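You operate a simulated robot arm through the tools that you are given. There is no shell and no other tool.

The job below is to be done with a simulated robot arm. You get a single attempt, and the scene is never put back.

JOB
Brush the grit off the grease packer, then pack the blue bearing till grease shows all round.
Fine: green brush put back; packer arm over the bearing to pump, aside after; none spilt; it stays in the cup. Set down upright: green brush. Where these are worked on the way, their far stop is far enough and under half their travel is too little: packer arm. What is to be rubbed or washed off counts as gone when no trace of it is left.
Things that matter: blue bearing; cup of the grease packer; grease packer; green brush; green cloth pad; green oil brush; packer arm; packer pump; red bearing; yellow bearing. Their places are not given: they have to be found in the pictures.

The check looks at the end state, three seconds after you hand in, the way a careful person would. Anything else that was tipped, shoved, dropped, spilled or broken makes it a failure.

ROBOT AND FRAMES
A 6-joint arm with a two-finger gripper, fixed in place. Base frame: the origin is on the floor under the middle of its stand, x ahead of it, y to its left, z up; the work surface is at about z = 85. Readings come in cm, degrees, newtons and seconds.
With the tool pointing down near the work surface it reaches from about 52 to 80 cm from the base axis. Its first joint turns from -166.0 to 166.0 degrees. Payload 1.66 kg.
Tool frame: the origin (TCP) lies between the finger pads and is the grasp point; the fingertips stand 1.6 cm ahead of it; z points along the fingers, y is the line along which they close. The gripper opens to 11.1 cm; its body begins 10.4 cm behind the TCP.
Orientation is that of the tool frame in the base frame, as [roll, pitch, yaw] about the fixed x, y, z axes, in that order (R = Rz(yaw) Ry(pitch) Rx(roll)). With the fingers straight down and closing along the base's y, the tool's x points along the base's -x, its y along +y and its z along -z.

CONTROLS
- The arm moves only by the tool nudge_tool. Its argument "rows" is a list of rows, each a list of 3 entries, a list of its own where there are three numbers: the shift along the base's x, y, z in units of 40 mm (1.0 is 40 mm), then the turn, a rotation vector about the base's x, y, z in units of 8 degrees (1.0 is 8 degrees), then the gripper command, from -1 (fully open) to 1 (shut), values between in proportion. In form: [[[x, y, z], [rx, ry, rz], hand], ...]. A call has 1 to 20 rows; each row shifts and turns the commanded pose from where the row before left it. A call with a number of a shift or a turn outside -1 to 1 is refused whole. Rows are played at 5 a second. More than 5 cm and 8.6 degrees between two rows, or a gripper value outside its range, and nothing of the call is played. Where a pose cannot be reached the arm comes as near as it can. A force on the tool above 40 N (or 10 N above the force at the start of the call, whichever is more), or a blocked arm, ends the call early, and 0.2 s more pass. The fingers move at their own pace (about 16.98 cm/s each) and stop on an object; they squeeze with about 32 N. The grip force told is the motor's: it shows also when the fingers shut on nothing. Time passes only in rows, and 0.2 s behind the last, so rows that do not move let the fingers close. It gives the time, the measured TCP pose, the force on the tool (base axes), the opening and the grip force at its end, in the units of the frame above (readings bear some noise), with the torque about the TCP (base axes, N m) and any sound that the robot's microphone picked up, and new pictures: "show" is both (left out), scene, wrist or none.
- Cameras (640 x 400 px; columns grow to the right, rows downward): "scene" is fixed at [21.32, -49.96, 145.17]; the picture's right is [0.66, -0.75, 0.00], its down [-0.35, -0.31, -0.89] and it looks along [0.67, 0.59, -0.46] (base axes); focal length 323 px, centre (320, 200). "wrist" rides on the gripper at [7, 1.4, -14.3] in the tool frame; the picture's right is [-0.19, 0.98, 0.00], its down [-0.87, -0.17, -0.47] and it looks along [-0.46, -0.09, 0.88] (tool axes); focal length 230 px, centre (320, 200).
- slide_trunk(by): moves the trunk up (or, below 0, down) by that many cm; the arm rides with it, the base frame stays. It gives what a move gives, with no picture.
- probe_pixels(camera, pixels): for up to 12 pixels [column, row] of the newest picture of that camera ("zoom" is the newest enlarged one), the place [x, y, z] in the base frame of the surface seen there, good to about 0.2 cm, but the place of the scene camera against the robot may be out by one fixed shift of up to 1.8 cm in any direction. No time passes.
- close_up(camera, box): a new picture of the part [left, top, right, bottom] of that camera's present view, enlarged. No time passes.
- finish_job(): hands the job in; it is judged then, once.

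Unless the task says otherwise, let go and move clear before handing in.

The tools are called after "Emit:" by a JSON object that holds its "method" and its "body". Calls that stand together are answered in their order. nudge_tool: Moves the arm, as the interface text tells. Its arguments: {"type":"object","properties":{"rows":{"type":"array","items":{"type":"array"}},"show":{"type":"string","enum":["both","scene","wrist","none"]}},"required":["rows"]} The other tools are called the same way: slide_trunk (by) moves the trunk up or down; probe_pixels (camera, pixels) gives the place of the surface under pixels of a picture; close_up (camera, box) takes an enlarged picture of a part of a camera's view; finish_job () hands the job in.

At the start:

```text
time_s: 0.0
position: [51.59, -1.32, 125.4]
ee_rot: [-180.0, 0.0, -179.9]
force: [0.3, 0.7, 0.3]
moment: [0.02, 0.0, 0.03]
gripper_width: 11.09
gripper_force: 0.0
trunk travel left (down, up): [-27.5, 31.5]
```

scene: 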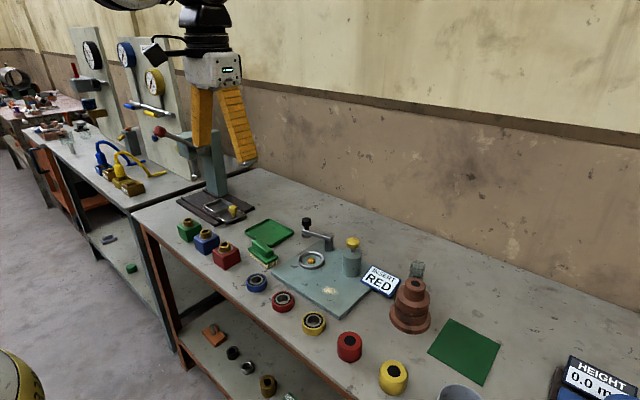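
wrist: 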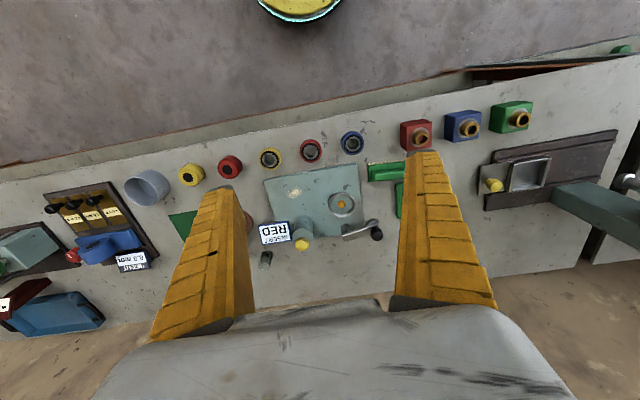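

The scene shows the grease packer plate around (320,270), with a grit patch near (330,290), the green brush near (263,252), and bearings at (257,283), (283,302), (314,322). I'll zoom in on these before moving.

Emit:
{"method": "close_up", "body": {"camera": "scene", "box": [220, 200, 420, 325]}}

Emit:
{"method": "close_up", "body": {"camera": "wrist", "box": [230, 120, 430, 245]}}

```text
3.20 times, centred on (320, 262) of scene
```

zoom: 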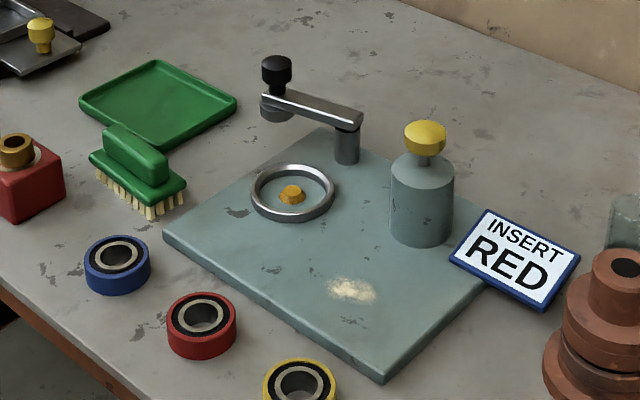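

```text
3.20 times, centred on (330, 182) of wrist
```

zoom: 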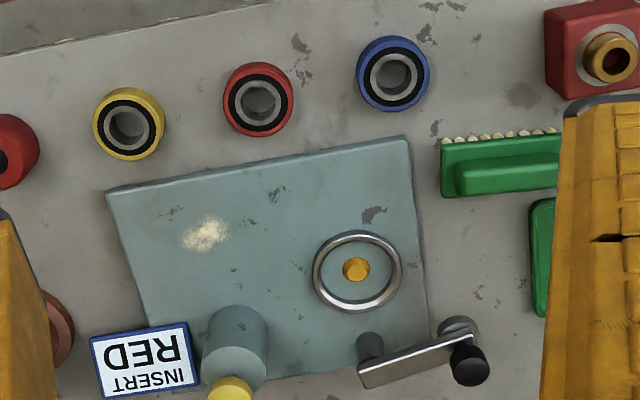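

The packer plate holds a ring cup with an orange centre, a swing arm with a black knob, a yellow-knobbed pump and a pale grit patch. The "INSERT RED" card is just something standing in the scene; the job names the blue bearing, so I'll stick with blue. Next I'll probe the places.

Emit:
{"method": "probe_pixels", "body": {"camera": "wrist", "pixels": [[353, 143], [311, 150], [270, 158], [294, 193], [341, 204], [341, 196], [346, 232], [376, 235], [303, 244], [304, 225], [385, 168], [385, 176]]}}

Emit:
{"method": "close_up", "body": {"camera": "scene", "box": [240, 230, 320, 280]}}

Emit:
{"method": "close_up", "body": {"camera": "scene", "box": [340, 250, 640, 400]}}

Emit:
{"method": "close_up", "body": {"camera": "wrist", "box": [0, 130, 280, 330]}}

```text
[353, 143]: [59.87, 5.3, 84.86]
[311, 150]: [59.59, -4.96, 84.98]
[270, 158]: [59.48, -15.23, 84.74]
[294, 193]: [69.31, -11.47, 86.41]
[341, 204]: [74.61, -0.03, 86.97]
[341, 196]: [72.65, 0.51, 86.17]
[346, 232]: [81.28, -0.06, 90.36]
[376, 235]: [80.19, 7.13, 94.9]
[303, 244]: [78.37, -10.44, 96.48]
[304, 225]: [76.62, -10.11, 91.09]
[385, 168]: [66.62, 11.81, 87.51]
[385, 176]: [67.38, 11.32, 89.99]
```

```text
8.00 times, centred on (280, 255) of scene
```

zoom: 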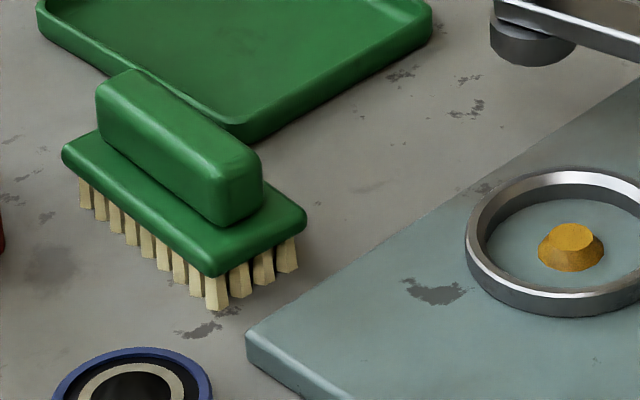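

```text
2.13 times, centred on (490, 325) of scene
```

zoom: 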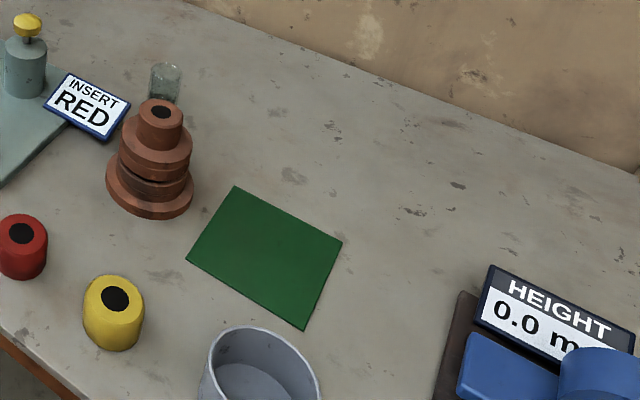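

```text
2.00 times, centred on (140, 230) of wrist
```

zoom: 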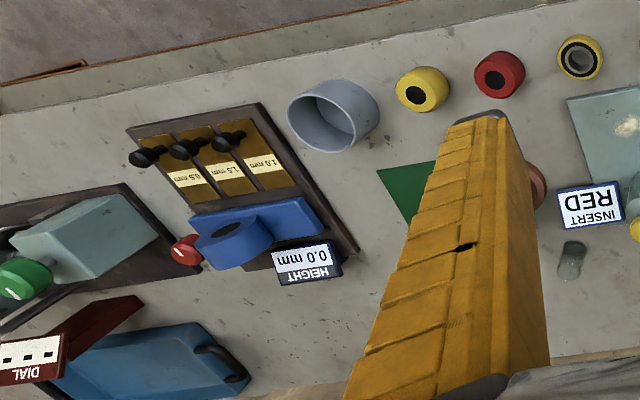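

The brush stands at about (67,11.5) with its base top near z 87.5. I still need to tell "green brush" from "green oil brush" and "green cloth pad", so I'll look over the rest of the scene.

Emit:
{"method": "close_up", "body": {"camera": "scene", "box": [0, 60, 260, 222]}}

Emit:
{"method": "close_up", "body": {"camera": "scene", "box": [90, 190, 330, 340]}}

Emit:
{"method": "close_up", "body": {"camera": "scene", "box": [180, 300, 340, 400]}}

Emit:
{"method": "close_up", "body": {"camera": "wrist", "box": [360, 60, 640, 235]}}

```text
2.46 times, centred on (130, 141) of scene
```

zoom: 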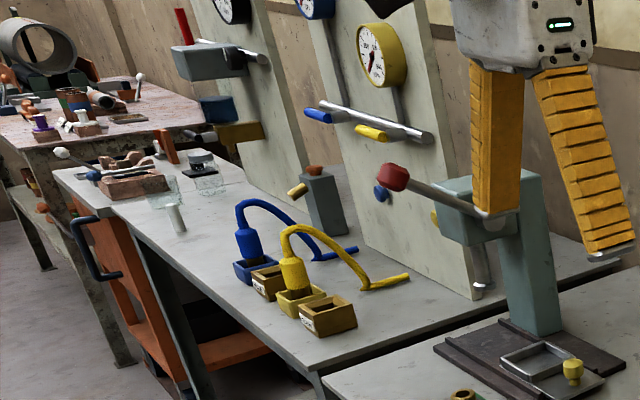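

```text
2.67 times, centred on (210, 265) of scene
```

zoom: 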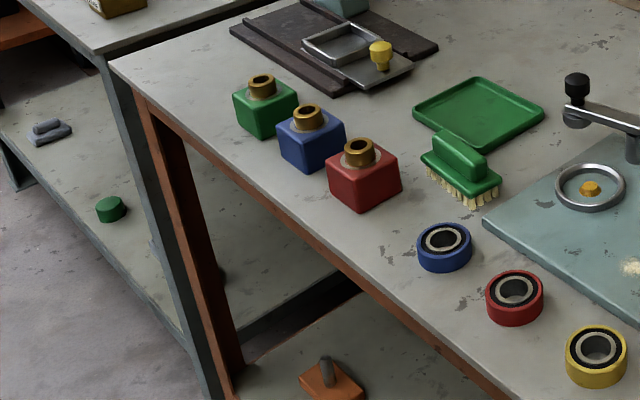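

```text
4.00 times, centred on (260, 350) of scene
```

zoom: 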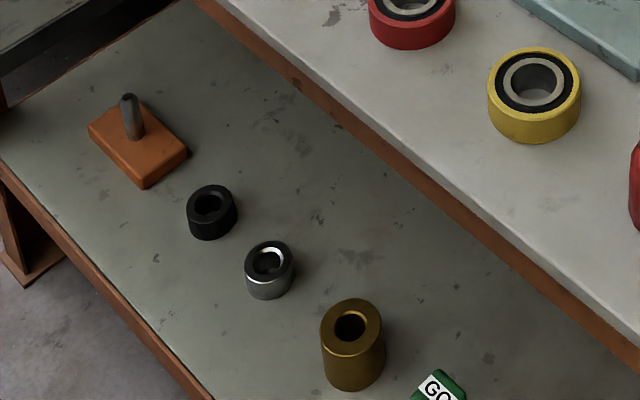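

```text
2.29 times, centred on (500, 148) of wrist
```

zoom: 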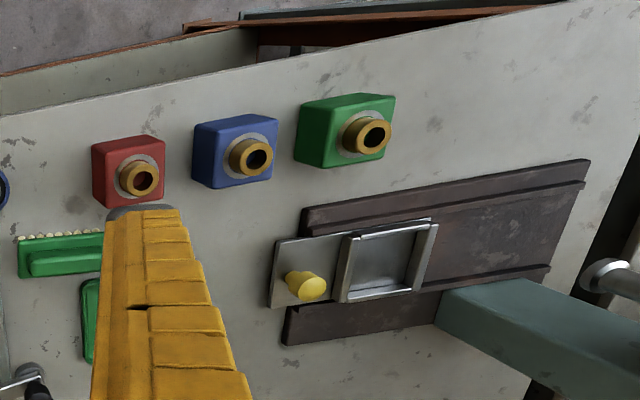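

The blue and yellow curved-handle brushes at (105,150) and (125,165) look like the oil brushes, which makes the bristled scrubber at (263,252) the green brush. I'll move closer for a clear wrist view of it.

Emit:
{"method": "nudge_tool", "body": {"rows": [[[0.32, 0.615, -0.7], [0, 0, 0], -1], [[0.32, 0.615, -0.7], [0, 0, 0], -1], [[0.32, 0.615, -0.7], [0, 0, 0], -1], [[0.32, 0.615, -0.7], [0, 0, 0], -1], [[0.32, 0.615, -0.7], [0, 0, 0], -1], [[0, 0, 0], [0, 0, 0], -1]], "show": "both"}}

```text
time_s: 1.4
position: [57.98, 10.84, 111.8]
ee_rot: [-180.0, -0.1, 179.9]
force: [-0.1, 0.3, 0.4]
moment: [-0.02, -0.01, -0.02]
gripper_width: 11.07
gripper_force: 0.1
trunk travel left (down, up): [-27.5, 31.5]
```

scene: 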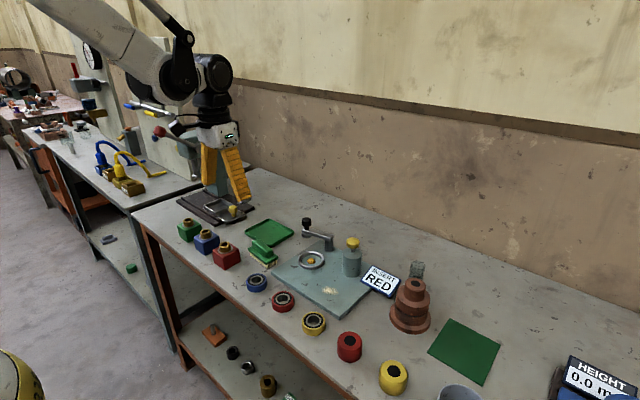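
wrist: 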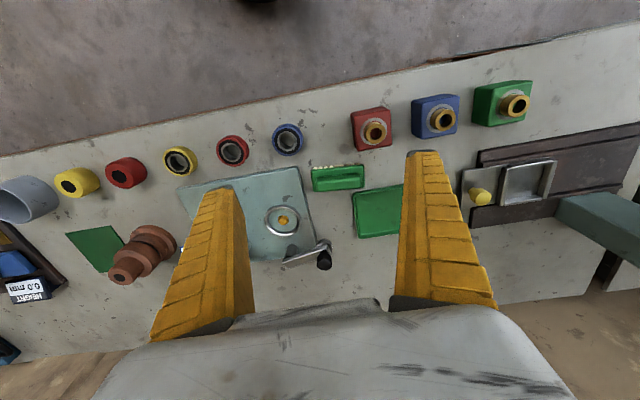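

The brush is now fully visible in the wrist view at (338,178), with the tray at (378,212). I'll zoom in and probe its outline.

Emit:
{"method": "close_up", "body": {"camera": "wrist", "box": [260, 110, 420, 210]}}

```text
4.00 times, centred on (340, 160) of wrist
```

zoom: 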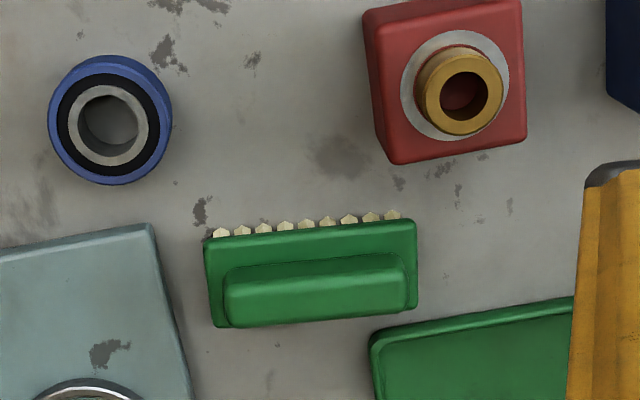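

Emit:
{"method": "probe_pixels", "body": {"camera": "zoom", "pixels": [[235, 280], [240, 312], [400, 270], [405, 300], [318, 285], [210, 245], [412, 225], [413, 308], [222, 323], [222, 232], [392, 215], [320, 245]]}}

Emit:
{"method": "probe_pixels", "body": {"camera": "zoom", "pixels": [[110, 125], [110, 75], [110, 165], [65, 125], [155, 125], [110, 60], [55, 130], [168, 115], [110, 180], [112, 92], [112, 150]]}}

```text
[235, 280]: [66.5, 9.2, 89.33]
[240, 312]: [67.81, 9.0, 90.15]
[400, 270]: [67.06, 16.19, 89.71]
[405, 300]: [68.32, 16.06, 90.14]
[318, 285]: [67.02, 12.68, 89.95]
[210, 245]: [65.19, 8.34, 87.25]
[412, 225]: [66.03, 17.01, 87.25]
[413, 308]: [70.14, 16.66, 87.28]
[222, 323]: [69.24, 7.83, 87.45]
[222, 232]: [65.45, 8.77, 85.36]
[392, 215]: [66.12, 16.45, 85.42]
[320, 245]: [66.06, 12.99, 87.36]
```

```text
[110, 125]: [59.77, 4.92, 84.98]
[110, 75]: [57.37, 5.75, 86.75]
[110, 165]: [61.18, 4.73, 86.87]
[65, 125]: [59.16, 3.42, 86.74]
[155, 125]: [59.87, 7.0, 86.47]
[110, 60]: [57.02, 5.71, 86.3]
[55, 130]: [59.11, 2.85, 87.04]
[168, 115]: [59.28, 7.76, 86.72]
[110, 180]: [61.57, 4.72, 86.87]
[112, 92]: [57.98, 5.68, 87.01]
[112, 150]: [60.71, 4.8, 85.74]
```

Brush base is centred at about (67.65, 12.5), its long axis turned about -5.5° from y, with the handle block top at z 90.15 and the bristles on the bench. I'll rotate the tool so the fingers close across the handle's width and hover above it.

Emit:
{"method": "nudge_tool", "body": {"rows": [[[0.22, 0.038, -0.28], [0, 0, 0.96], -1], [[0.22, 0.038, -0.28], [0, 0, 0.96], -1], [[0.22, 0.038, -0.28], [0, 0, 0.96], -1], [[0.22, 0.038, -0.28], [0, 0, 0.96], -1], [[0.22, 0.038, -0.28], [0, 0, 0.96], -1], [[0.22, 0.038, -0.28], [0, 0, 0.96], -1], [[0.22, 0.038, -0.28], [0, 0, 0.96], -1], [[0.22, 0.038, -0.28], [0, 0, 0.96], -1], [[0.22, 0.038, -0.28], [0, 0, 0.96], -1], [[0.22, 0.038, -0.28], [0, 0, 0.96], -1], [[0.22, 0.038, -0.28], [0, 0, 0.96], -1], [[0, 0, 0], [0, 0, 0], -1]], "show": "both"}}

```text
time_s: 4.0
position: [67.6, 12.63, 99.23]
ee_rot: [180.0, -0.1, -95.4]
force: [0.7, -0.2, -0.2]
moment: [0.01, -0.01, -0.01]
gripper_width: 11.09
gripper_force: 0.0
trunk travel left (down, up): [-27.5, 31.5]
```

scene: 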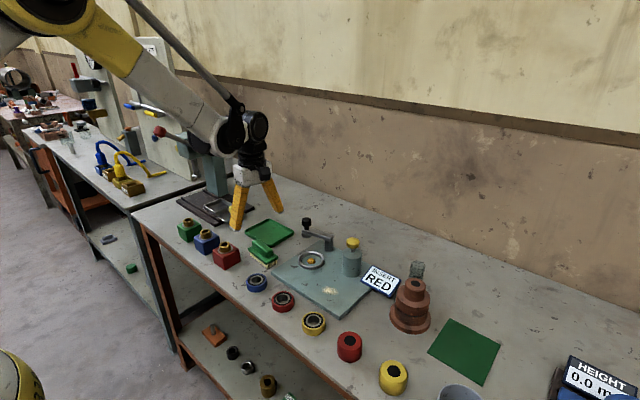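
wrist: 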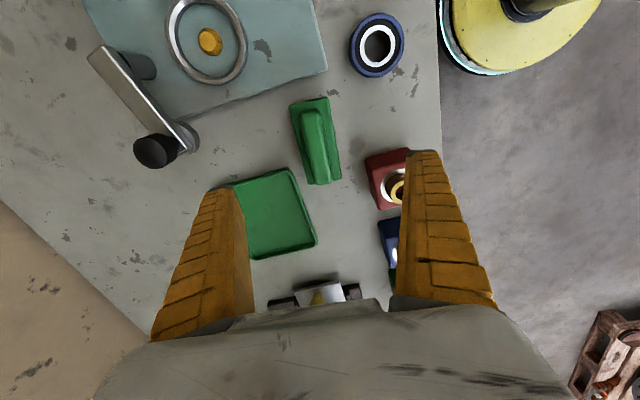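

The tool is above the brush (wrist (317,140)), but the red block at (390,175) is close to the right finger. I'll probe the block and brush from this view.

Emit:
{"method": "close_up", "body": {"camera": "wrist", "box": [240, 80, 440, 205]}}

Emit:
{"method": "probe_pixels", "body": {"camera": "wrist", "pixels": [[370, 160], [378, 205], [392, 160], [297, 103], [325, 100], [309, 182], [339, 180], [305, 113], [321, 112], [314, 178], [332, 177], [316, 140]]}}

```text
3.20 times, centred on (340, 142) of wrist
```

zoom: 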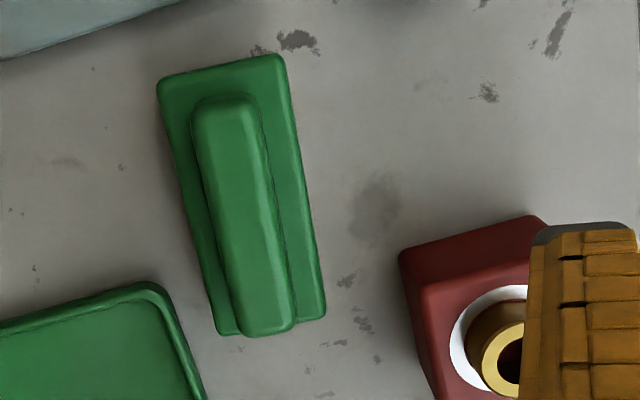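

```text
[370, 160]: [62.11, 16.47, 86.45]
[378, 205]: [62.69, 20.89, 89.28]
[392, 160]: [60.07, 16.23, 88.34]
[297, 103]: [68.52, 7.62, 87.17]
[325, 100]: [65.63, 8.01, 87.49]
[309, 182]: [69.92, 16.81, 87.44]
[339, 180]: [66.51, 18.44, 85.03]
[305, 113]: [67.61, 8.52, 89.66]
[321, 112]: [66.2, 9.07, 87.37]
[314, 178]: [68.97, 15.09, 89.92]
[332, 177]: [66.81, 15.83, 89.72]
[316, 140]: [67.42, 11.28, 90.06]
```

The red block's near face is at x≈62.5, clear of the grip line at y 12.5, and the handle centre at (67.65, 12.5) is confirmed. I'll narrow the gripper to about 5.8 cm, descend to z≈89.4, and close.

Emit:
{"method": "nudge_tool", "body": {"rows": [[[0.0125, -0.03, 0], [0, 0, 0], -0.05], [[0, 0, -0.6], [0, 0, 0], -0.05], [[0, 0, -0.6], [0, 0, 0], -0.05], [[0, 0, -0.6], [0, 0, 0], -0.05], [[0, 0, -0.45], [0, 0, 0], -0.05], [[0, 0, -0.2], [0, 0, 0], -0.05], [[0, 0, 0], [0, 0, 0], -0.05]], "show": "both"}}

```text
time_s: 5.6
position: [67.65, 12.43, 89.36]
ee_rot: [180.0, -0.1, -95.6]
force: [-0.4, -0.1, -0.3]
moment: [-0.01, 0.04, 0.05]
gripper_width: 6.02
gripper_force: 1.2
trunk travel left (down, up): [-27.5, 31.5]
```

scene: 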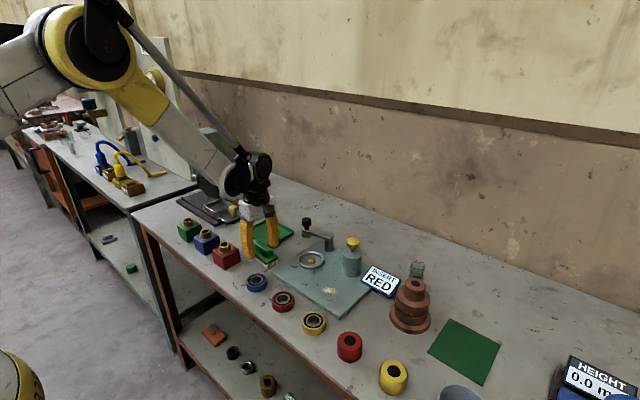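
wrist: 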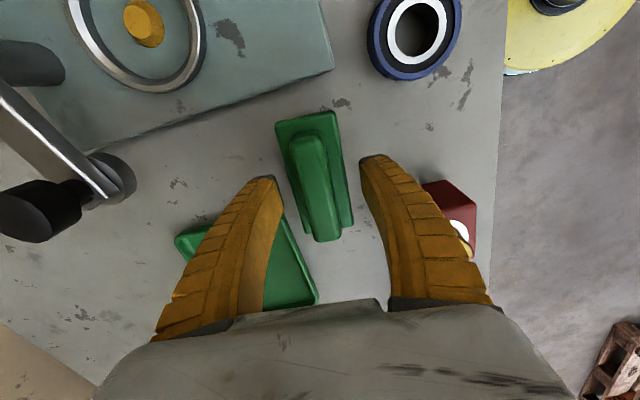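

The fingers straddle the handle in the wrist view. I'll close on it.

Emit:
{"method": "nudge_tool", "body": {"rows": [[[0, 0, 0], [0, 0, 0], 1], [[0, 0, 0], [0, 0, 0], 1], [[0, 0, 0], [0, 0, 0], 1]], "show": "wrist"}}

```text
time_s: 6.4
position: [67.6, 12.44, 89.33]
ee_rot: [179.9, 0.0, -95.6]
force: [2.0, 0.4, 6.8]
moment: [0.02, -0.02, 0.06]
gripper_width: 1.72
gripper_force: 32.3
trunk travel left (down, up): [-27.5, 31.5]
```

wrist: 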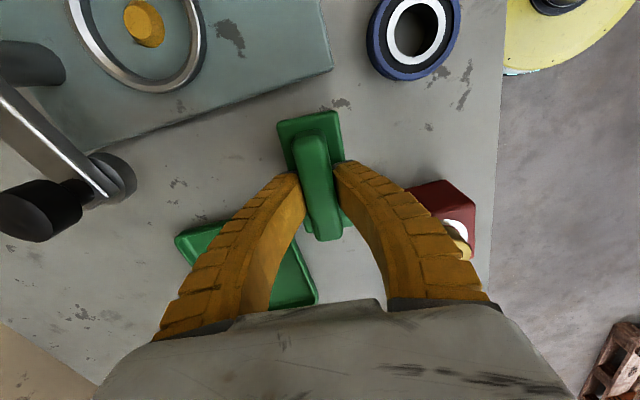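

The handle is gripped (width 1.72, 32 N). I'll lift it and check that it came up level, and probe the grit patch and pump from the scene camera.

Emit:
{"method": "nudge_tool", "body": {"rows": [[[0, 0, 0.5], [0, 0, 0], 1], [[0, 0, 0.5], [0, 0, 0], 1], [[0, 0, 0.5], [0, 0, 0], 1], [[0, 0, 0], [0, 0, 0], 1]], "show": "both"}}

Emit:
{"method": "probe_pixels", "body": {"camera": "scene", "pixels": [[329, 290], [322, 288], [337, 292], [334, 287], [326, 294], [352, 255], [352, 240], [304, 222], [328, 238], [312, 260], [330, 318], [372, 290]]}}

```text
time_s: 7.4
position: [67.8, 12.67, 95.3]
ee_rot: [-179.9, 0.0, -95.7]
force: [0.5, -0.6, -1.4]
moment: [0.03, -0.01, 0.02]
gripper_width: 1.49
gripper_force: 31.8
trunk travel left (down, up): [-27.5, 31.5]
```

scene: 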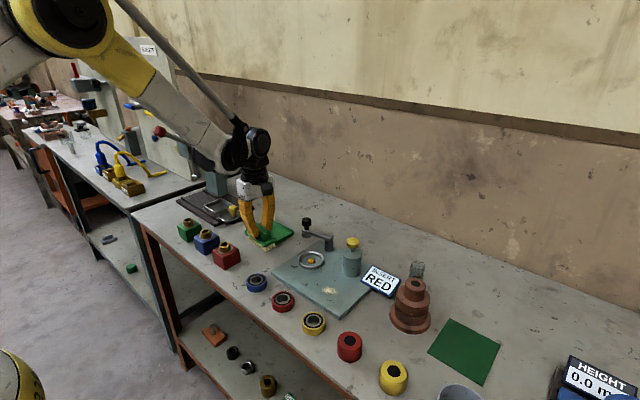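
wrist: 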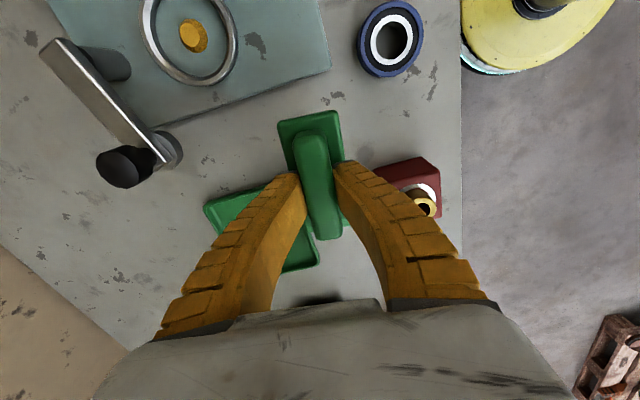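

```text
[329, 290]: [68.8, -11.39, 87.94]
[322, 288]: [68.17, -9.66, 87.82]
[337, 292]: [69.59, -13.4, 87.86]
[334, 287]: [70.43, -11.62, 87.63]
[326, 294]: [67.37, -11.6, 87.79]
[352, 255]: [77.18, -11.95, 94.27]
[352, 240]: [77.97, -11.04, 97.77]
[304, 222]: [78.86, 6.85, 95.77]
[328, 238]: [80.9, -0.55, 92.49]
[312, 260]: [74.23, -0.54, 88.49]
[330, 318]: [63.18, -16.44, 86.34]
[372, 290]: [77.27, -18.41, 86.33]
```

The brush came up with the gripper. I'll check its tilt in a close-up before going to the patch.

Emit:
{"method": "close_up", "body": {"camera": "scene", "box": [220, 190, 380, 290]}}

Emit:
{"method": "close_up", "body": {"camera": "wrist", "box": [240, 90, 400, 190]}}

```text
4.00 times, centred on (300, 240) of scene
```

zoom: 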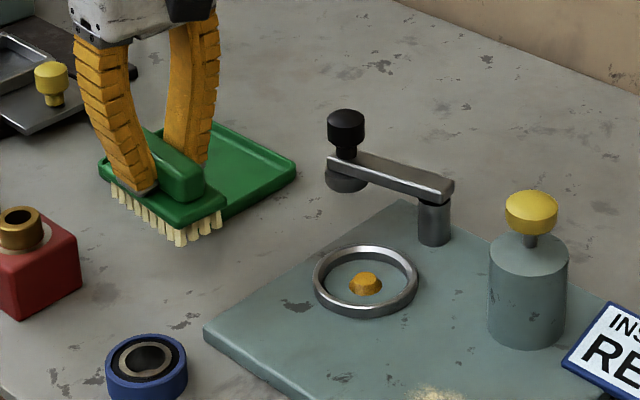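

```text
4.00 times, centred on (320, 140) of wrist
```

zoom: 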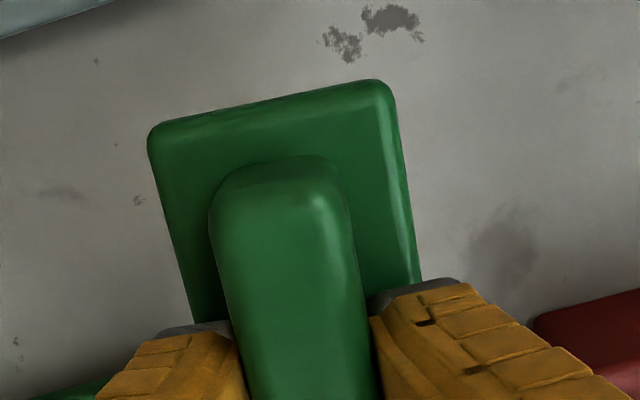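

The brush hangs level. I'll carry it over the patch at about (68.3, -11.5) and lower to just above the plate.

Emit:
{"method": "nudge_tool", "body": {"rows": [[[0.018, -0.86, 0], [0, 0, 0], 1], [[0.018, -0.86, 0], [0, 0, 0], 1], [[0.018, -0.86, 0], [0, 0, 0], 1], [[0.018, -0.86, 0], [0, 0, 0], 1], [[0.018, -0.86, 0], [0, 0, 0], 1], [[0.018, -0.86, 0], [0, 0, 0], 1], [[0.018, -0.86, 0], [0, 0, 0], 1], [[0, 0, -0.5], [0, 0, 0], 1], [[0, 0, -0.4], [0, 0, 0], 1], [[0, 0, 0], [0, 0, 0], 1]], "show": "both"}}

```text
time_s: 9.6
position: [68.11, -11.46, 91.76]
ee_rot: [-180.0, 0.0, -95.6]
force: [0.3, 0.6, -0.1]
moment: [0.02, 0.01, 0.01]
gripper_width: 1.49
gripper_force: 32.0
trunk travel left (down, up): [-27.5, 31.5]
```

scene: 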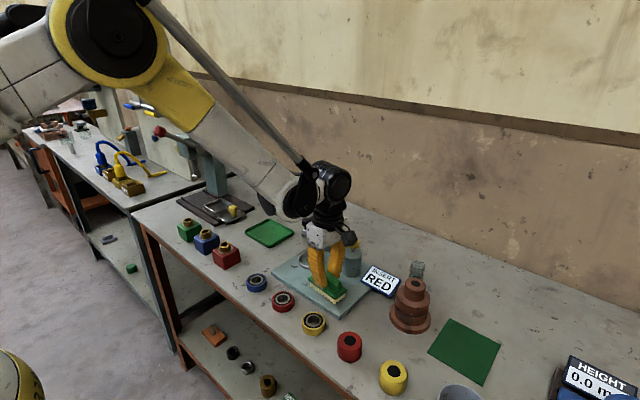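
wrist: 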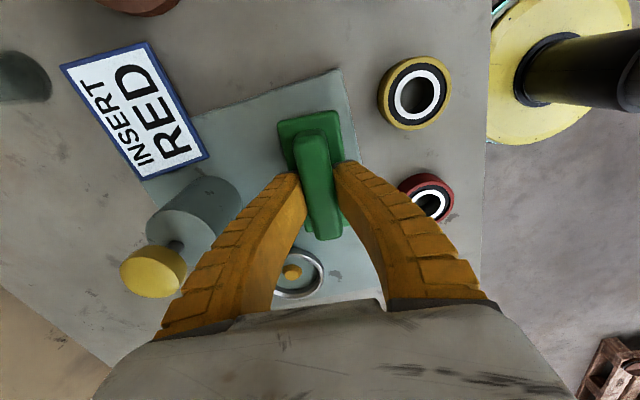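

The brush is over the patch, clear of the pump, about 1 cm above the plate. I'll lower gently and watch the force.

Emit:
{"method": "nudge_tool", "body": {"rows": [[[0.03, 0, -0.15], [0, 0, 0], 1], [[0, 0, -0.1], [0, 0, 0], 1], [[0, 0, 0], [0, 0, 0], 1]], "show": "none"}}

```text
time_s: 10.4
position: [68.32, -11.54, 90.85]
ee_rot: [-180.0, 0.0, -95.7]
force: [2.3, 1.1, 6.8]
moment: [0.0, 0.0, 0.01]
gripper_width: 1.67
gripper_force: 31.9
trunk travel left (down, up): [-27.5, 31.5]
```

Contact at z≈90.85 with about 7 N. I'll make strokes along y across the patch.

Emit:
{"method": "nudge_tool", "body": {"rows": [[[0, -0.35, 0], [0, 0, 0], 1], [[0, -0.35, 0], [0, 0, 0], 1], [[0, 0.35, 0], [0, 0, 0], 1], [[0, 0.35, 0], [0, 0, 0], 1], [[0, 0.35, 0], [0, 0, 0], 1], [[0, 0.3, 0], [0, 0, 0], 1], [[0, -0.35, 0], [0, 0, 0], 1], [[0, -0.35, 0], [0, 0, 0], 1], [[0, -0.35, 0], [0, 0, 0], 1], [[0, -0.3, 0], [0, 0, 0], 1], [[0.15, 0.35, 0], [0, 0, 0], 1], [[0.1, 0.35, 0], [0, 0, 0], 1], [[0, 0.35, 0], [0, 0, 0], 1], [[0, 0.3, 0], [0, 0, 0], 1], [[0, -0.35, 0], [0, 0, 0], 1], [[0, -0.35, 0], [0, 0, 0], 1], [[0, -0.35, 0], [0, 0, 0], 1], [[0, -0.3, 0], [0, 0, 0], 1]], "show": "both"}}

```text
time_s: 14.2
position: [69.26, -14.36, 90.76]
ee_rot: [180.0, 0.1, -95.6]
force: [0.0, 1.1, 3.8]
moment: [0.04, -0.02, 0.05]
gripper_width: 1.6
gripper_force: 32.0
trunk travel left (down, up): [-27.5, 31.5]
```

scene: 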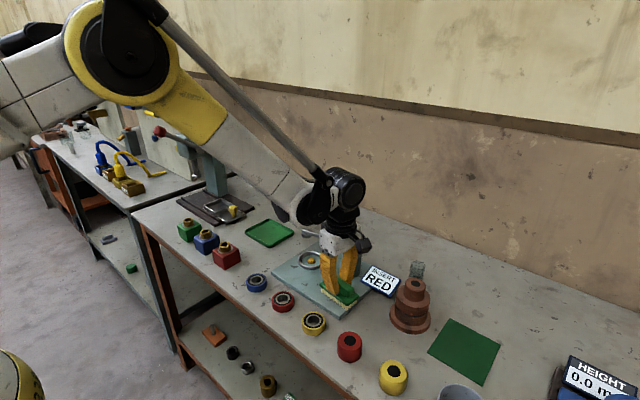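
wrist: 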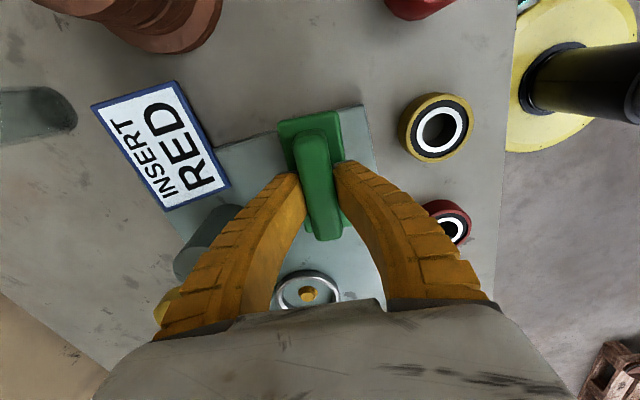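

The strokes went well with light force. I'll lift and back off toward +y to see whether the grit is gone.

Emit:
{"method": "nudge_tool", "body": {"rows": [[[0, 0, 0.5], [0, 0, 0], 1], [[0, 0, 0.7], [0, 0, 0], 1], [[-0.1, 0.8, 0.3], [0, 0, 0], 1], [[-0.1, 0.8, 0], [0, 0, 0], 1], [[-0.1, 0.8, 0], [0, 0, 0], 1], [[-0.1, 0.8, 0], [0, 0, 0], 1], [[0, 0, 0], [0, 0, 0], 1]], "show": "both"}}

Emit:
{"method": "close_up", "body": {"camera": "scene", "box": [260, 220, 420, 320]}}

Emit:
{"method": "close_up", "body": {"camera": "wrist", "box": [100, 0, 400, 190]}}

```text
time_s: 15.8
position: [67.54, -1.36, 96.81]
ee_rot: [-180.0, 0.0, -95.6]
force: [-0.1, 0.1, -0.4]
moment: [0.0, 0.02, -0.02]
gripper_width: 1.44
gripper_force: 32.1
trunk travel left (down, up): [-27.5, 31.5]
```

scene: 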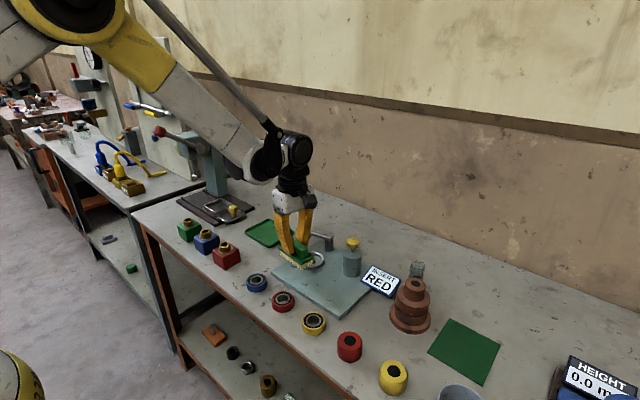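
wrist: 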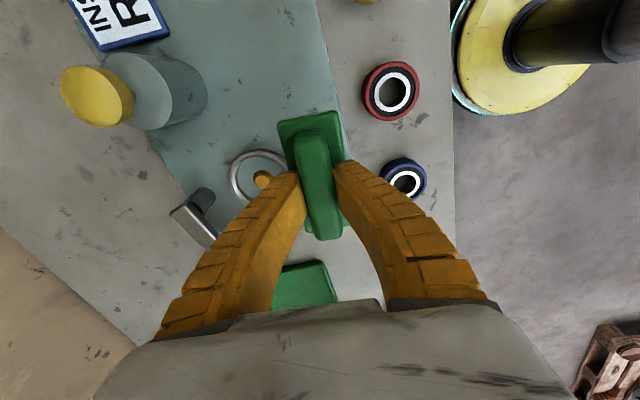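

```text
4.00 times, centred on (340, 270) of scene
```

zoom: 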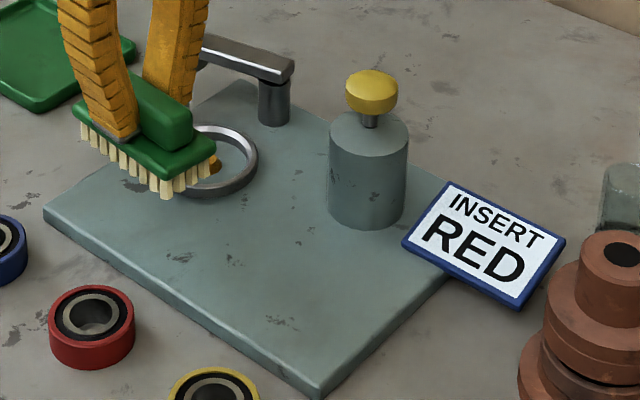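

```text
2.11 times, centred on (250, 95) of wrist
```

zoom: 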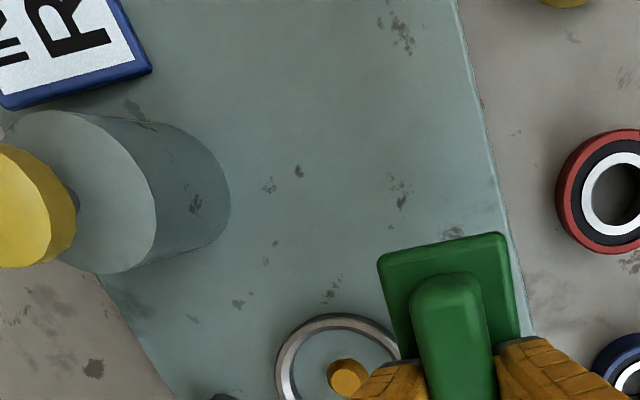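

The pale grit patch has vanished from the plate. I'll zoom in further on where it was to check for faint traces.

Emit:
{"method": "close_up", "body": {"camera": "scene", "box": [296, 266, 376, 316]}}

Emit:
{"method": "close_up", "body": {"camera": "wrist", "box": [200, 10, 340, 98]}}

```text
8.00 times, centred on (336, 291) of scene
```

zoom: 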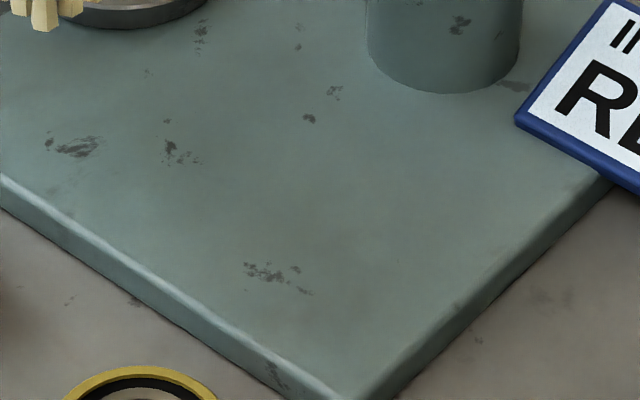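

```text
4.55 times, centred on (270, 54) of wrist
```

zoom: 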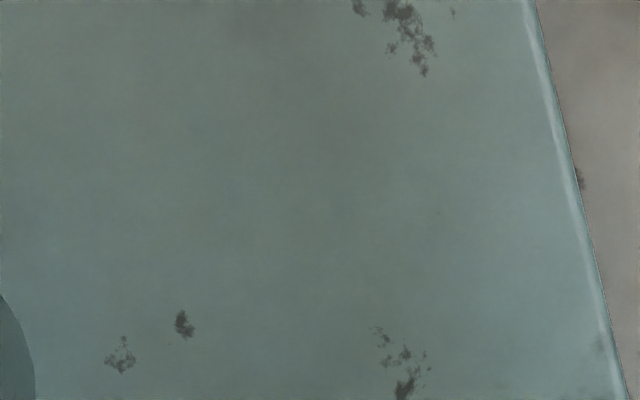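

The plate is clean where the grit was. I'll carry the brush back over its original spot at (67.6, 12.45).

Emit:
{"method": "nudge_tool", "body": {"rows": [[[0.005, 0.86, 0], [0, 0, 0], 1], [[0.005, 0.86, 0], [0, 0, 0], 1], [[0.005, 0.86, 0], [0, 0, 0], 1], [[0.005, 0.86, 0], [0, 0, 0], 1], [[0, 0, -0.5], [0, 0, 0], 1], [[0, 0, -0.5], [0, 0, 0], 1], [[0, 0, -0.4], [0, 0, 0], 1], [[0, 0, -0.2], [0, 0, 0], 1], [[0, 0, 0], [0, 0, 0], 1]], "show": "both"}}

```text
time_s: 17.8
position: [67.92, 12.21, 90.38]
ee_rot: [-180.0, 0.0, -95.5]
force: [-0.4, 0.2, -1.6]
moment: [-0.01, 0.04, -0.02]
gripper_width: 1.47
gripper_force: 32.3
trunk travel left (down, up): [-27.5, 31.5]
```

scene: 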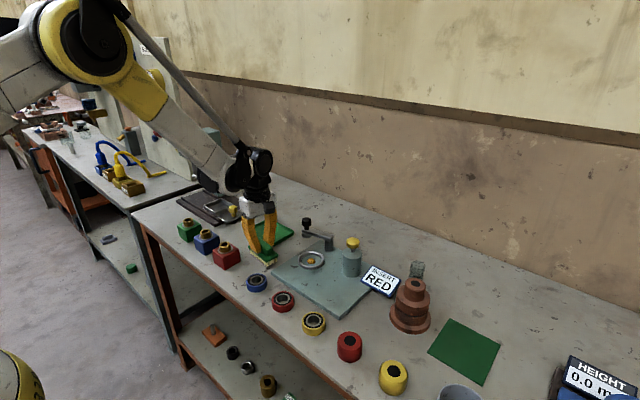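
wrist: 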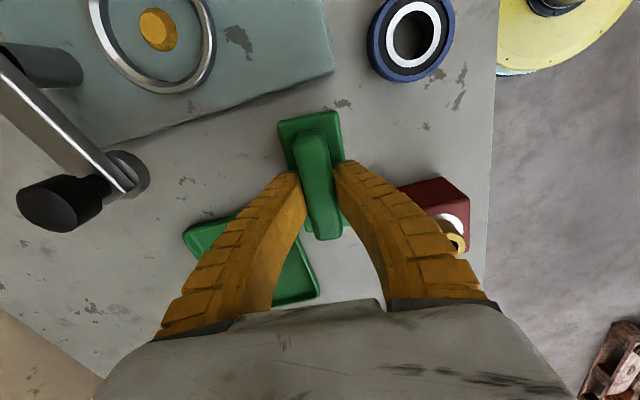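

The brush hovers about 1 cm above its spot, with the TCP at (67.92, 12.21). I'll correct the small offset and set it down gently.

Emit:
{"method": "nudge_tool", "body": {"rows": [[[-0.07, 0.055, -0.1], [0, 0, 0], 1], [[0, 0, -0.08], [0, 0, 0], 1], [[0, 0, -0.05], [0, 0, 0], 1], [[0, 0, 0], [0, 0, 0], 1]], "show": "none"}}

```text
time_s: 18.8
position: [67.55, 12.43, 89.44]
ee_rot: [180.0, -0.1, -95.6]
force: [1.9, 1.0, 3.7]
moment: [-0.04, 0.01, -0.01]
gripper_width: 1.57
gripper_force: 32.1
trunk travel left (down, up): [-27.5, 31.5]
```

The brush touches the bench (3.7 N) at its original place. I'll release and rise.

Emit:
{"method": "nudge_tool", "body": {"rows": [[[0, 0, 0], [0, 0, 0], 0.3], [[0, 0, 0], [0, 0, 0], -0.05], [[0, 0, 0], [0, 0, 0], -0.05], [[0, 0, 0.4], [0, 0, 0], -0.05], [[0, 0, 0.7], [0, 0, 0], -0.05], [[0, 0, 0.9], [0, 0, 0], -0.05], [[0, 0, 0.9], [0, 0, 0], -0.05], [[0, 0, 0], [0, 0, 0], -0.05]], "show": "both"}}

Emit:
{"method": "close_up", "body": {"camera": "scene", "box": [220, 200, 380, 300]}}

```text
time_s: 20.6
position: [67.34, 12.49, 100.89]
ee_rot: [-179.9, 0.0, -95.6]
force: [-0.4, 0.4, 0.5]
moment: [0.02, -0.02, 0.0]
gripper_width: 6.05
gripper_force: 1.6
trunk travel left (down, up): [-27.5, 31.5]
```

scene: 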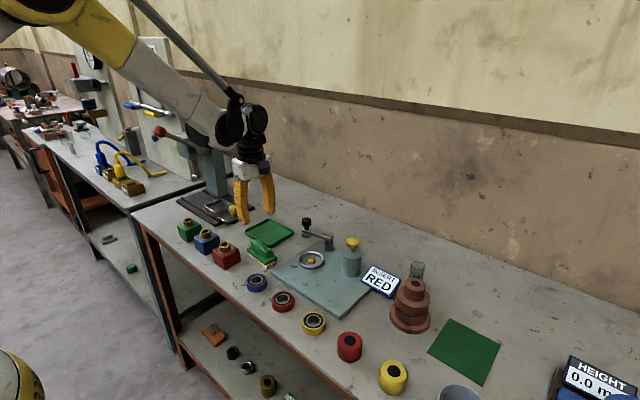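
wrist: 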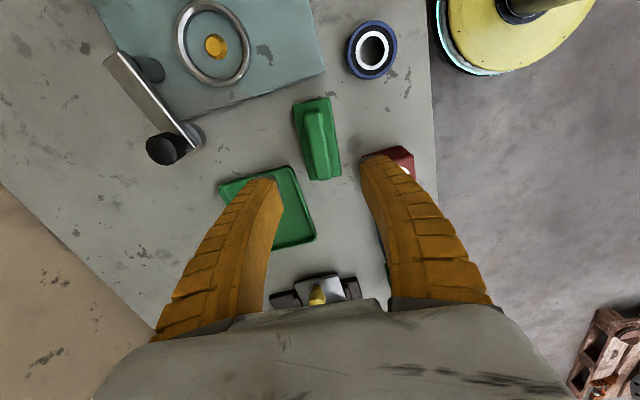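

```text
4.00 times, centred on (300, 250) of scene
```

zoom: 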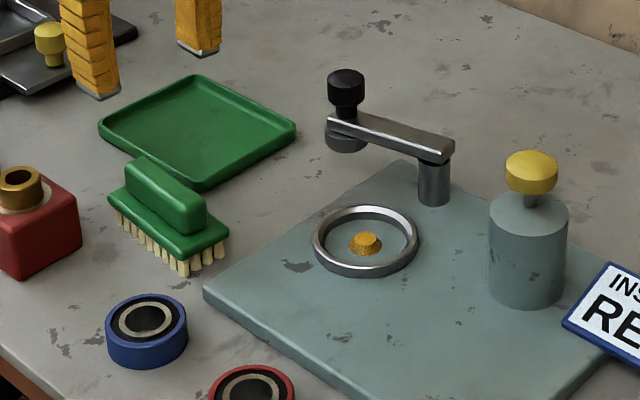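

The brush stands upright, back within a few millimetres of its start spot. Next is the blue bearing at about (59.5, 5.3): I'll turn the fingers back to close along y and hover above it.

Emit:
{"method": "nudge_tool", "body": {"rows": [[[-0.178, -0.163, 0], [0, 0, -0.96], -0.35], [[-0.178, -0.163, 0], [0, 0, -0.96], -0.35], [[-0.178, -0.163, 0], [0, 0, -0.96], -0.35], [[-0.178, -0.163, 0], [0, 0, -0.96], -0.35], [[-0.178, -0.163, 0], [0, 0, -0.96], -0.35], [[-0.178, -0.163, 0], [0, 0, -0.96], -0.35], [[-0.178, -0.163, 0], [0, 0, -0.96], -0.35], [[-0.178, -0.163, 0], [0, 0, -0.96], -0.35], [[-0.178, -0.163, 0], [0, 0, -0.96], -0.35], [[-0.178, -0.163, 0], [0, 0, -0.96], -0.35], [[-0.178, -0.163, 0], [0, 0, -0.96], -0.35], [[0, 0, 0], [0, 0, 0], -0.35]], "show": "both"}}

```text
time_s: 23.2
position: [59.64, 5.33, 101.08]
ee_rot: [179.9, 0.0, 179.8]
force: [-0.4, -0.6, 0.9]
moment: [0.02, 0.01, 0.01]
gripper_width: 7.63
gripper_force: 1.1
trunk travel left (down, up): [-27.5, 31.5]
```

scene: 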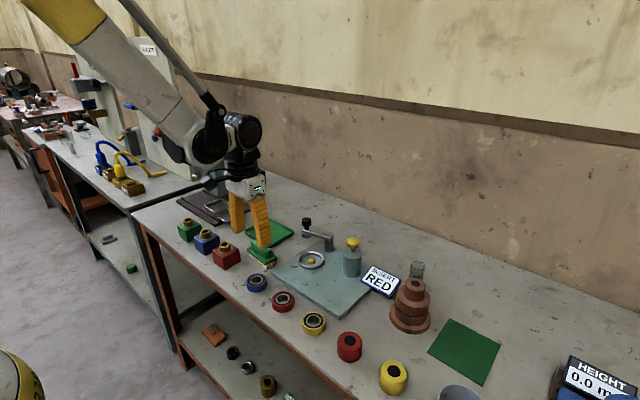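
wrist: 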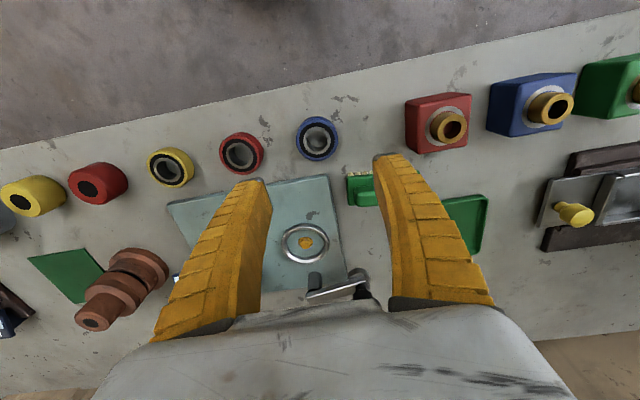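

The blue bearing shows at (317,138) and the cup at (306,243). I'll zoom in and probe both for centres.

Emit:
{"method": "close_up", "body": {"camera": "wrist", "box": [277, 110, 357, 160]}}

Emit:
{"method": "probe_pixels", "body": {"camera": "wrist", "pixels": [[317, 138], [317, 157], [317, 119], [298, 140], [337, 138], [306, 243], [306, 228], [306, 259], [284, 244], [328, 243], [300, 243], [313, 243]]}}

```text
8.00 times, centred on (317, 135) of wrist
```

zoom: 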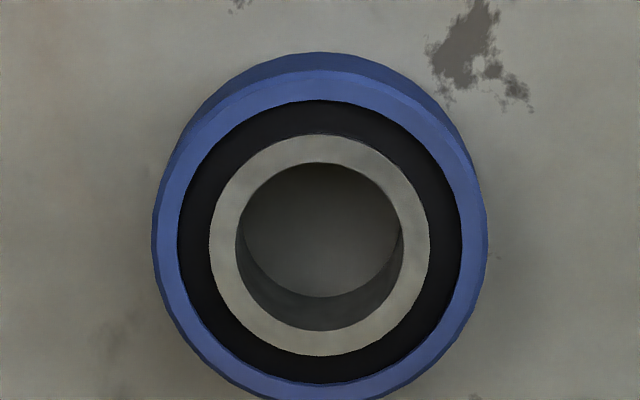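

```text
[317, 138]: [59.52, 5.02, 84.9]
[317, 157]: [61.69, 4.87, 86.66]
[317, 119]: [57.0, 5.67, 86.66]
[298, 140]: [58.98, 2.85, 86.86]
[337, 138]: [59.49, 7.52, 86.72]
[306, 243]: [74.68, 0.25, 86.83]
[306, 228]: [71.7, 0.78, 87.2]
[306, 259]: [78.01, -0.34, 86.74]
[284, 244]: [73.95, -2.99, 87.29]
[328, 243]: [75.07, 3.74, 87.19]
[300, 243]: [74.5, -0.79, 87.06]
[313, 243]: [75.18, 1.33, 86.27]
```

I'll refine the bearing's centre from its inner ring edges in this zoom.

Emit:
{"method": "probe_pixels", "body": {"camera": "zoom", "pixels": [[222, 245], [418, 245], [320, 148], [320, 342], [165, 240], [475, 240], [320, 85], [320, 395], [250, 180], [390, 310], [250, 310], [390, 180]]}}

Emit:
{"method": "close_up", "body": {"camera": "wrist", "box": [266, 218, 346, 268]}}

```text
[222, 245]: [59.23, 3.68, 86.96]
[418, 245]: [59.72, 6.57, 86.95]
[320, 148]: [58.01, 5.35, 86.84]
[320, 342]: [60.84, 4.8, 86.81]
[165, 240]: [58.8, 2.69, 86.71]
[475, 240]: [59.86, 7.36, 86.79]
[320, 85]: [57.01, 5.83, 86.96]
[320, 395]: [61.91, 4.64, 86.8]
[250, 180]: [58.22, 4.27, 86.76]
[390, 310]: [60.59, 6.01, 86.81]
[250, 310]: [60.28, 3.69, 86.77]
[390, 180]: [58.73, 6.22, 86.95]
```

```text
8.00 times, centred on (306, 243) of wrist
```

zoom: 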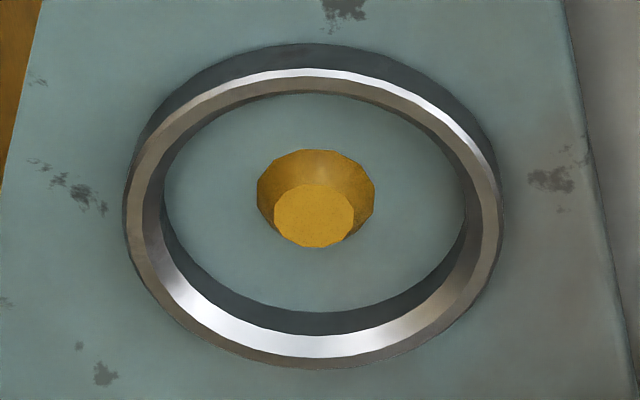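

Bearing centre is about (59.45, 5.1), top z 86.85. Now the same for the cup rim and its orange centre.

Emit:
{"method": "probe_pixels", "body": {"camera": "zoom", "pixels": [[138, 215], [492, 225], [310, 76], [300, 360], [314, 217], [180, 120], [455, 320], [180, 310], [450, 125], [230, 230], [420, 160], [320, 295]]}}

```text
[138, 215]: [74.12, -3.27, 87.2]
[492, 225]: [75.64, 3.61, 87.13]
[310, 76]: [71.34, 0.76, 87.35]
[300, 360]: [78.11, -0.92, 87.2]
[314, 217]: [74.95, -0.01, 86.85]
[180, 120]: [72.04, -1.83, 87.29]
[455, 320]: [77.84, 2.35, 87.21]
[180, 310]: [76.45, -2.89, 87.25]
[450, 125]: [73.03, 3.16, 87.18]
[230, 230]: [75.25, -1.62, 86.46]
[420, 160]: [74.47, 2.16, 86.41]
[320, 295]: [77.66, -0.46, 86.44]
```

Cup centre is about (74.8, 0.1) with rim z 87.2 and floor z 86.43, so the bearing must be gripped by its upper half. I'll descend to TCP z 87.5 around it.

Emit:
{"method": "nudge_tool", "body": {"rows": [[[-0.0475, -0.0575, -0.8], [0, 0, 0], -0.35], [[0, 0, -0.8], [0, 0, 0], -0.35], [[0, 0, -0.8], [0, 0, 0], -0.35], [[0, 0, -0.6], [0, 0, 0], -0.35], [[0, 0, -0.3], [0, 0, 0], -0.35], [[0, 0, -0.095], [0, 0, 0], -0.35], [[0, 0, 0], [0, 0, 0], -0.35]], "show": "wrist"}}

```text
time_s: 24.8
position: [59.56, 5.07, 87.43]
ee_rot: [-180.0, 0.0, -180.0]
force: [0.0, -0.7, -0.6]
moment: [-0.03, 0.0, 0.01]
gripper_width: 7.66
gripper_force: 1.1
trunk travel left (down, up): [-27.5, 31.5]
```

wrist: 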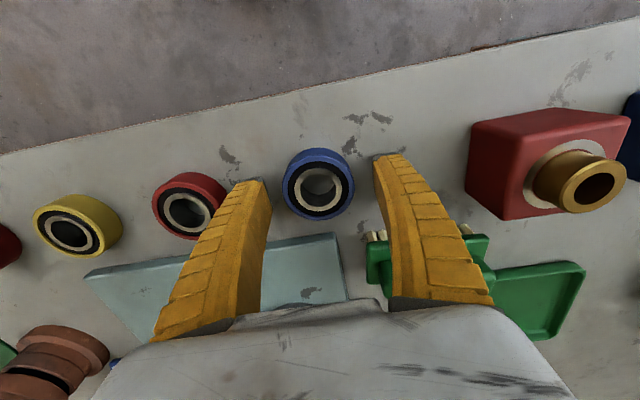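

The fingers straddle the bearing. I'll check the centring in a close-up before closing.

Emit:
{"method": "close_up", "body": {"camera": "wrist", "box": [240, 130, 400, 230]}}

Emit:
{"method": "probe_pixels", "body": {"camera": "wrist", "pixels": [[287, 183], [346, 178], [300, 186], [337, 180], [318, 165], [318, 201], [318, 150], [318, 214]]}}

```text
4.00 times, centred on (320, 180) of wrist
```

zoom: 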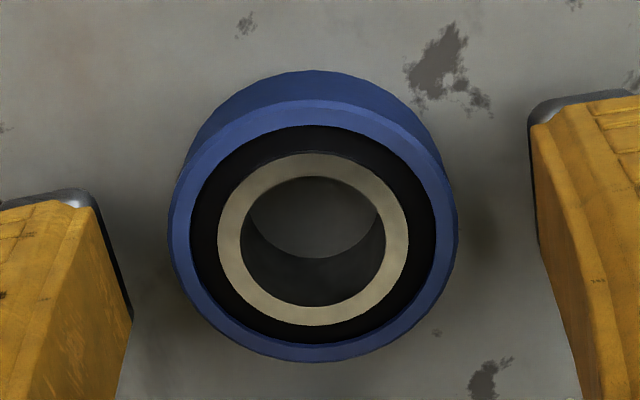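

```text
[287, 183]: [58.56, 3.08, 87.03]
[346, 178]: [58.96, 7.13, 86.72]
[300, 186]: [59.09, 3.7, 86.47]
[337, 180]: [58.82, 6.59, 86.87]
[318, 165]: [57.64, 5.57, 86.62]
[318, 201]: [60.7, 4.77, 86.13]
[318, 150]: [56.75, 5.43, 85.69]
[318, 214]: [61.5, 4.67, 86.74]
```

Inner-ring centre projects at about (318,189.5), matching the TCP line within 0.1 cm. I'll close the gripper.

Emit:
{"method": "nudge_tool", "body": {"rows": [[[0, 0, 0], [0, 0, 0], 0.1], [[0, 0, 0], [0, 0, 0], 0.4], [[0, 0, 0], [0, 0, 0], 1], [[0, 0, 0], [0, 0, 0], 1]], "show": "wrist"}}

```text
time_s: 25.8
position: [59.53, 5.19, 87.45]
ee_rot: [-180.0, 0.0, -180.0]
force: [2.3, 1.0, 7.3]
moment: [0.01, -0.1, 0.02]
gripper_width: 4.7
gripper_force: 31.7
trunk travel left (down, up): [-27.5, 31.5]
```

wrist: 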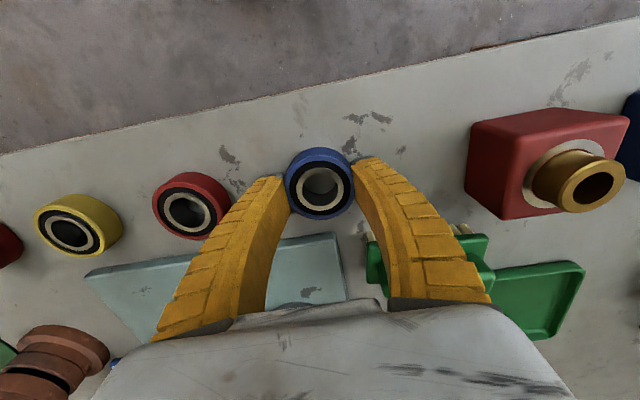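

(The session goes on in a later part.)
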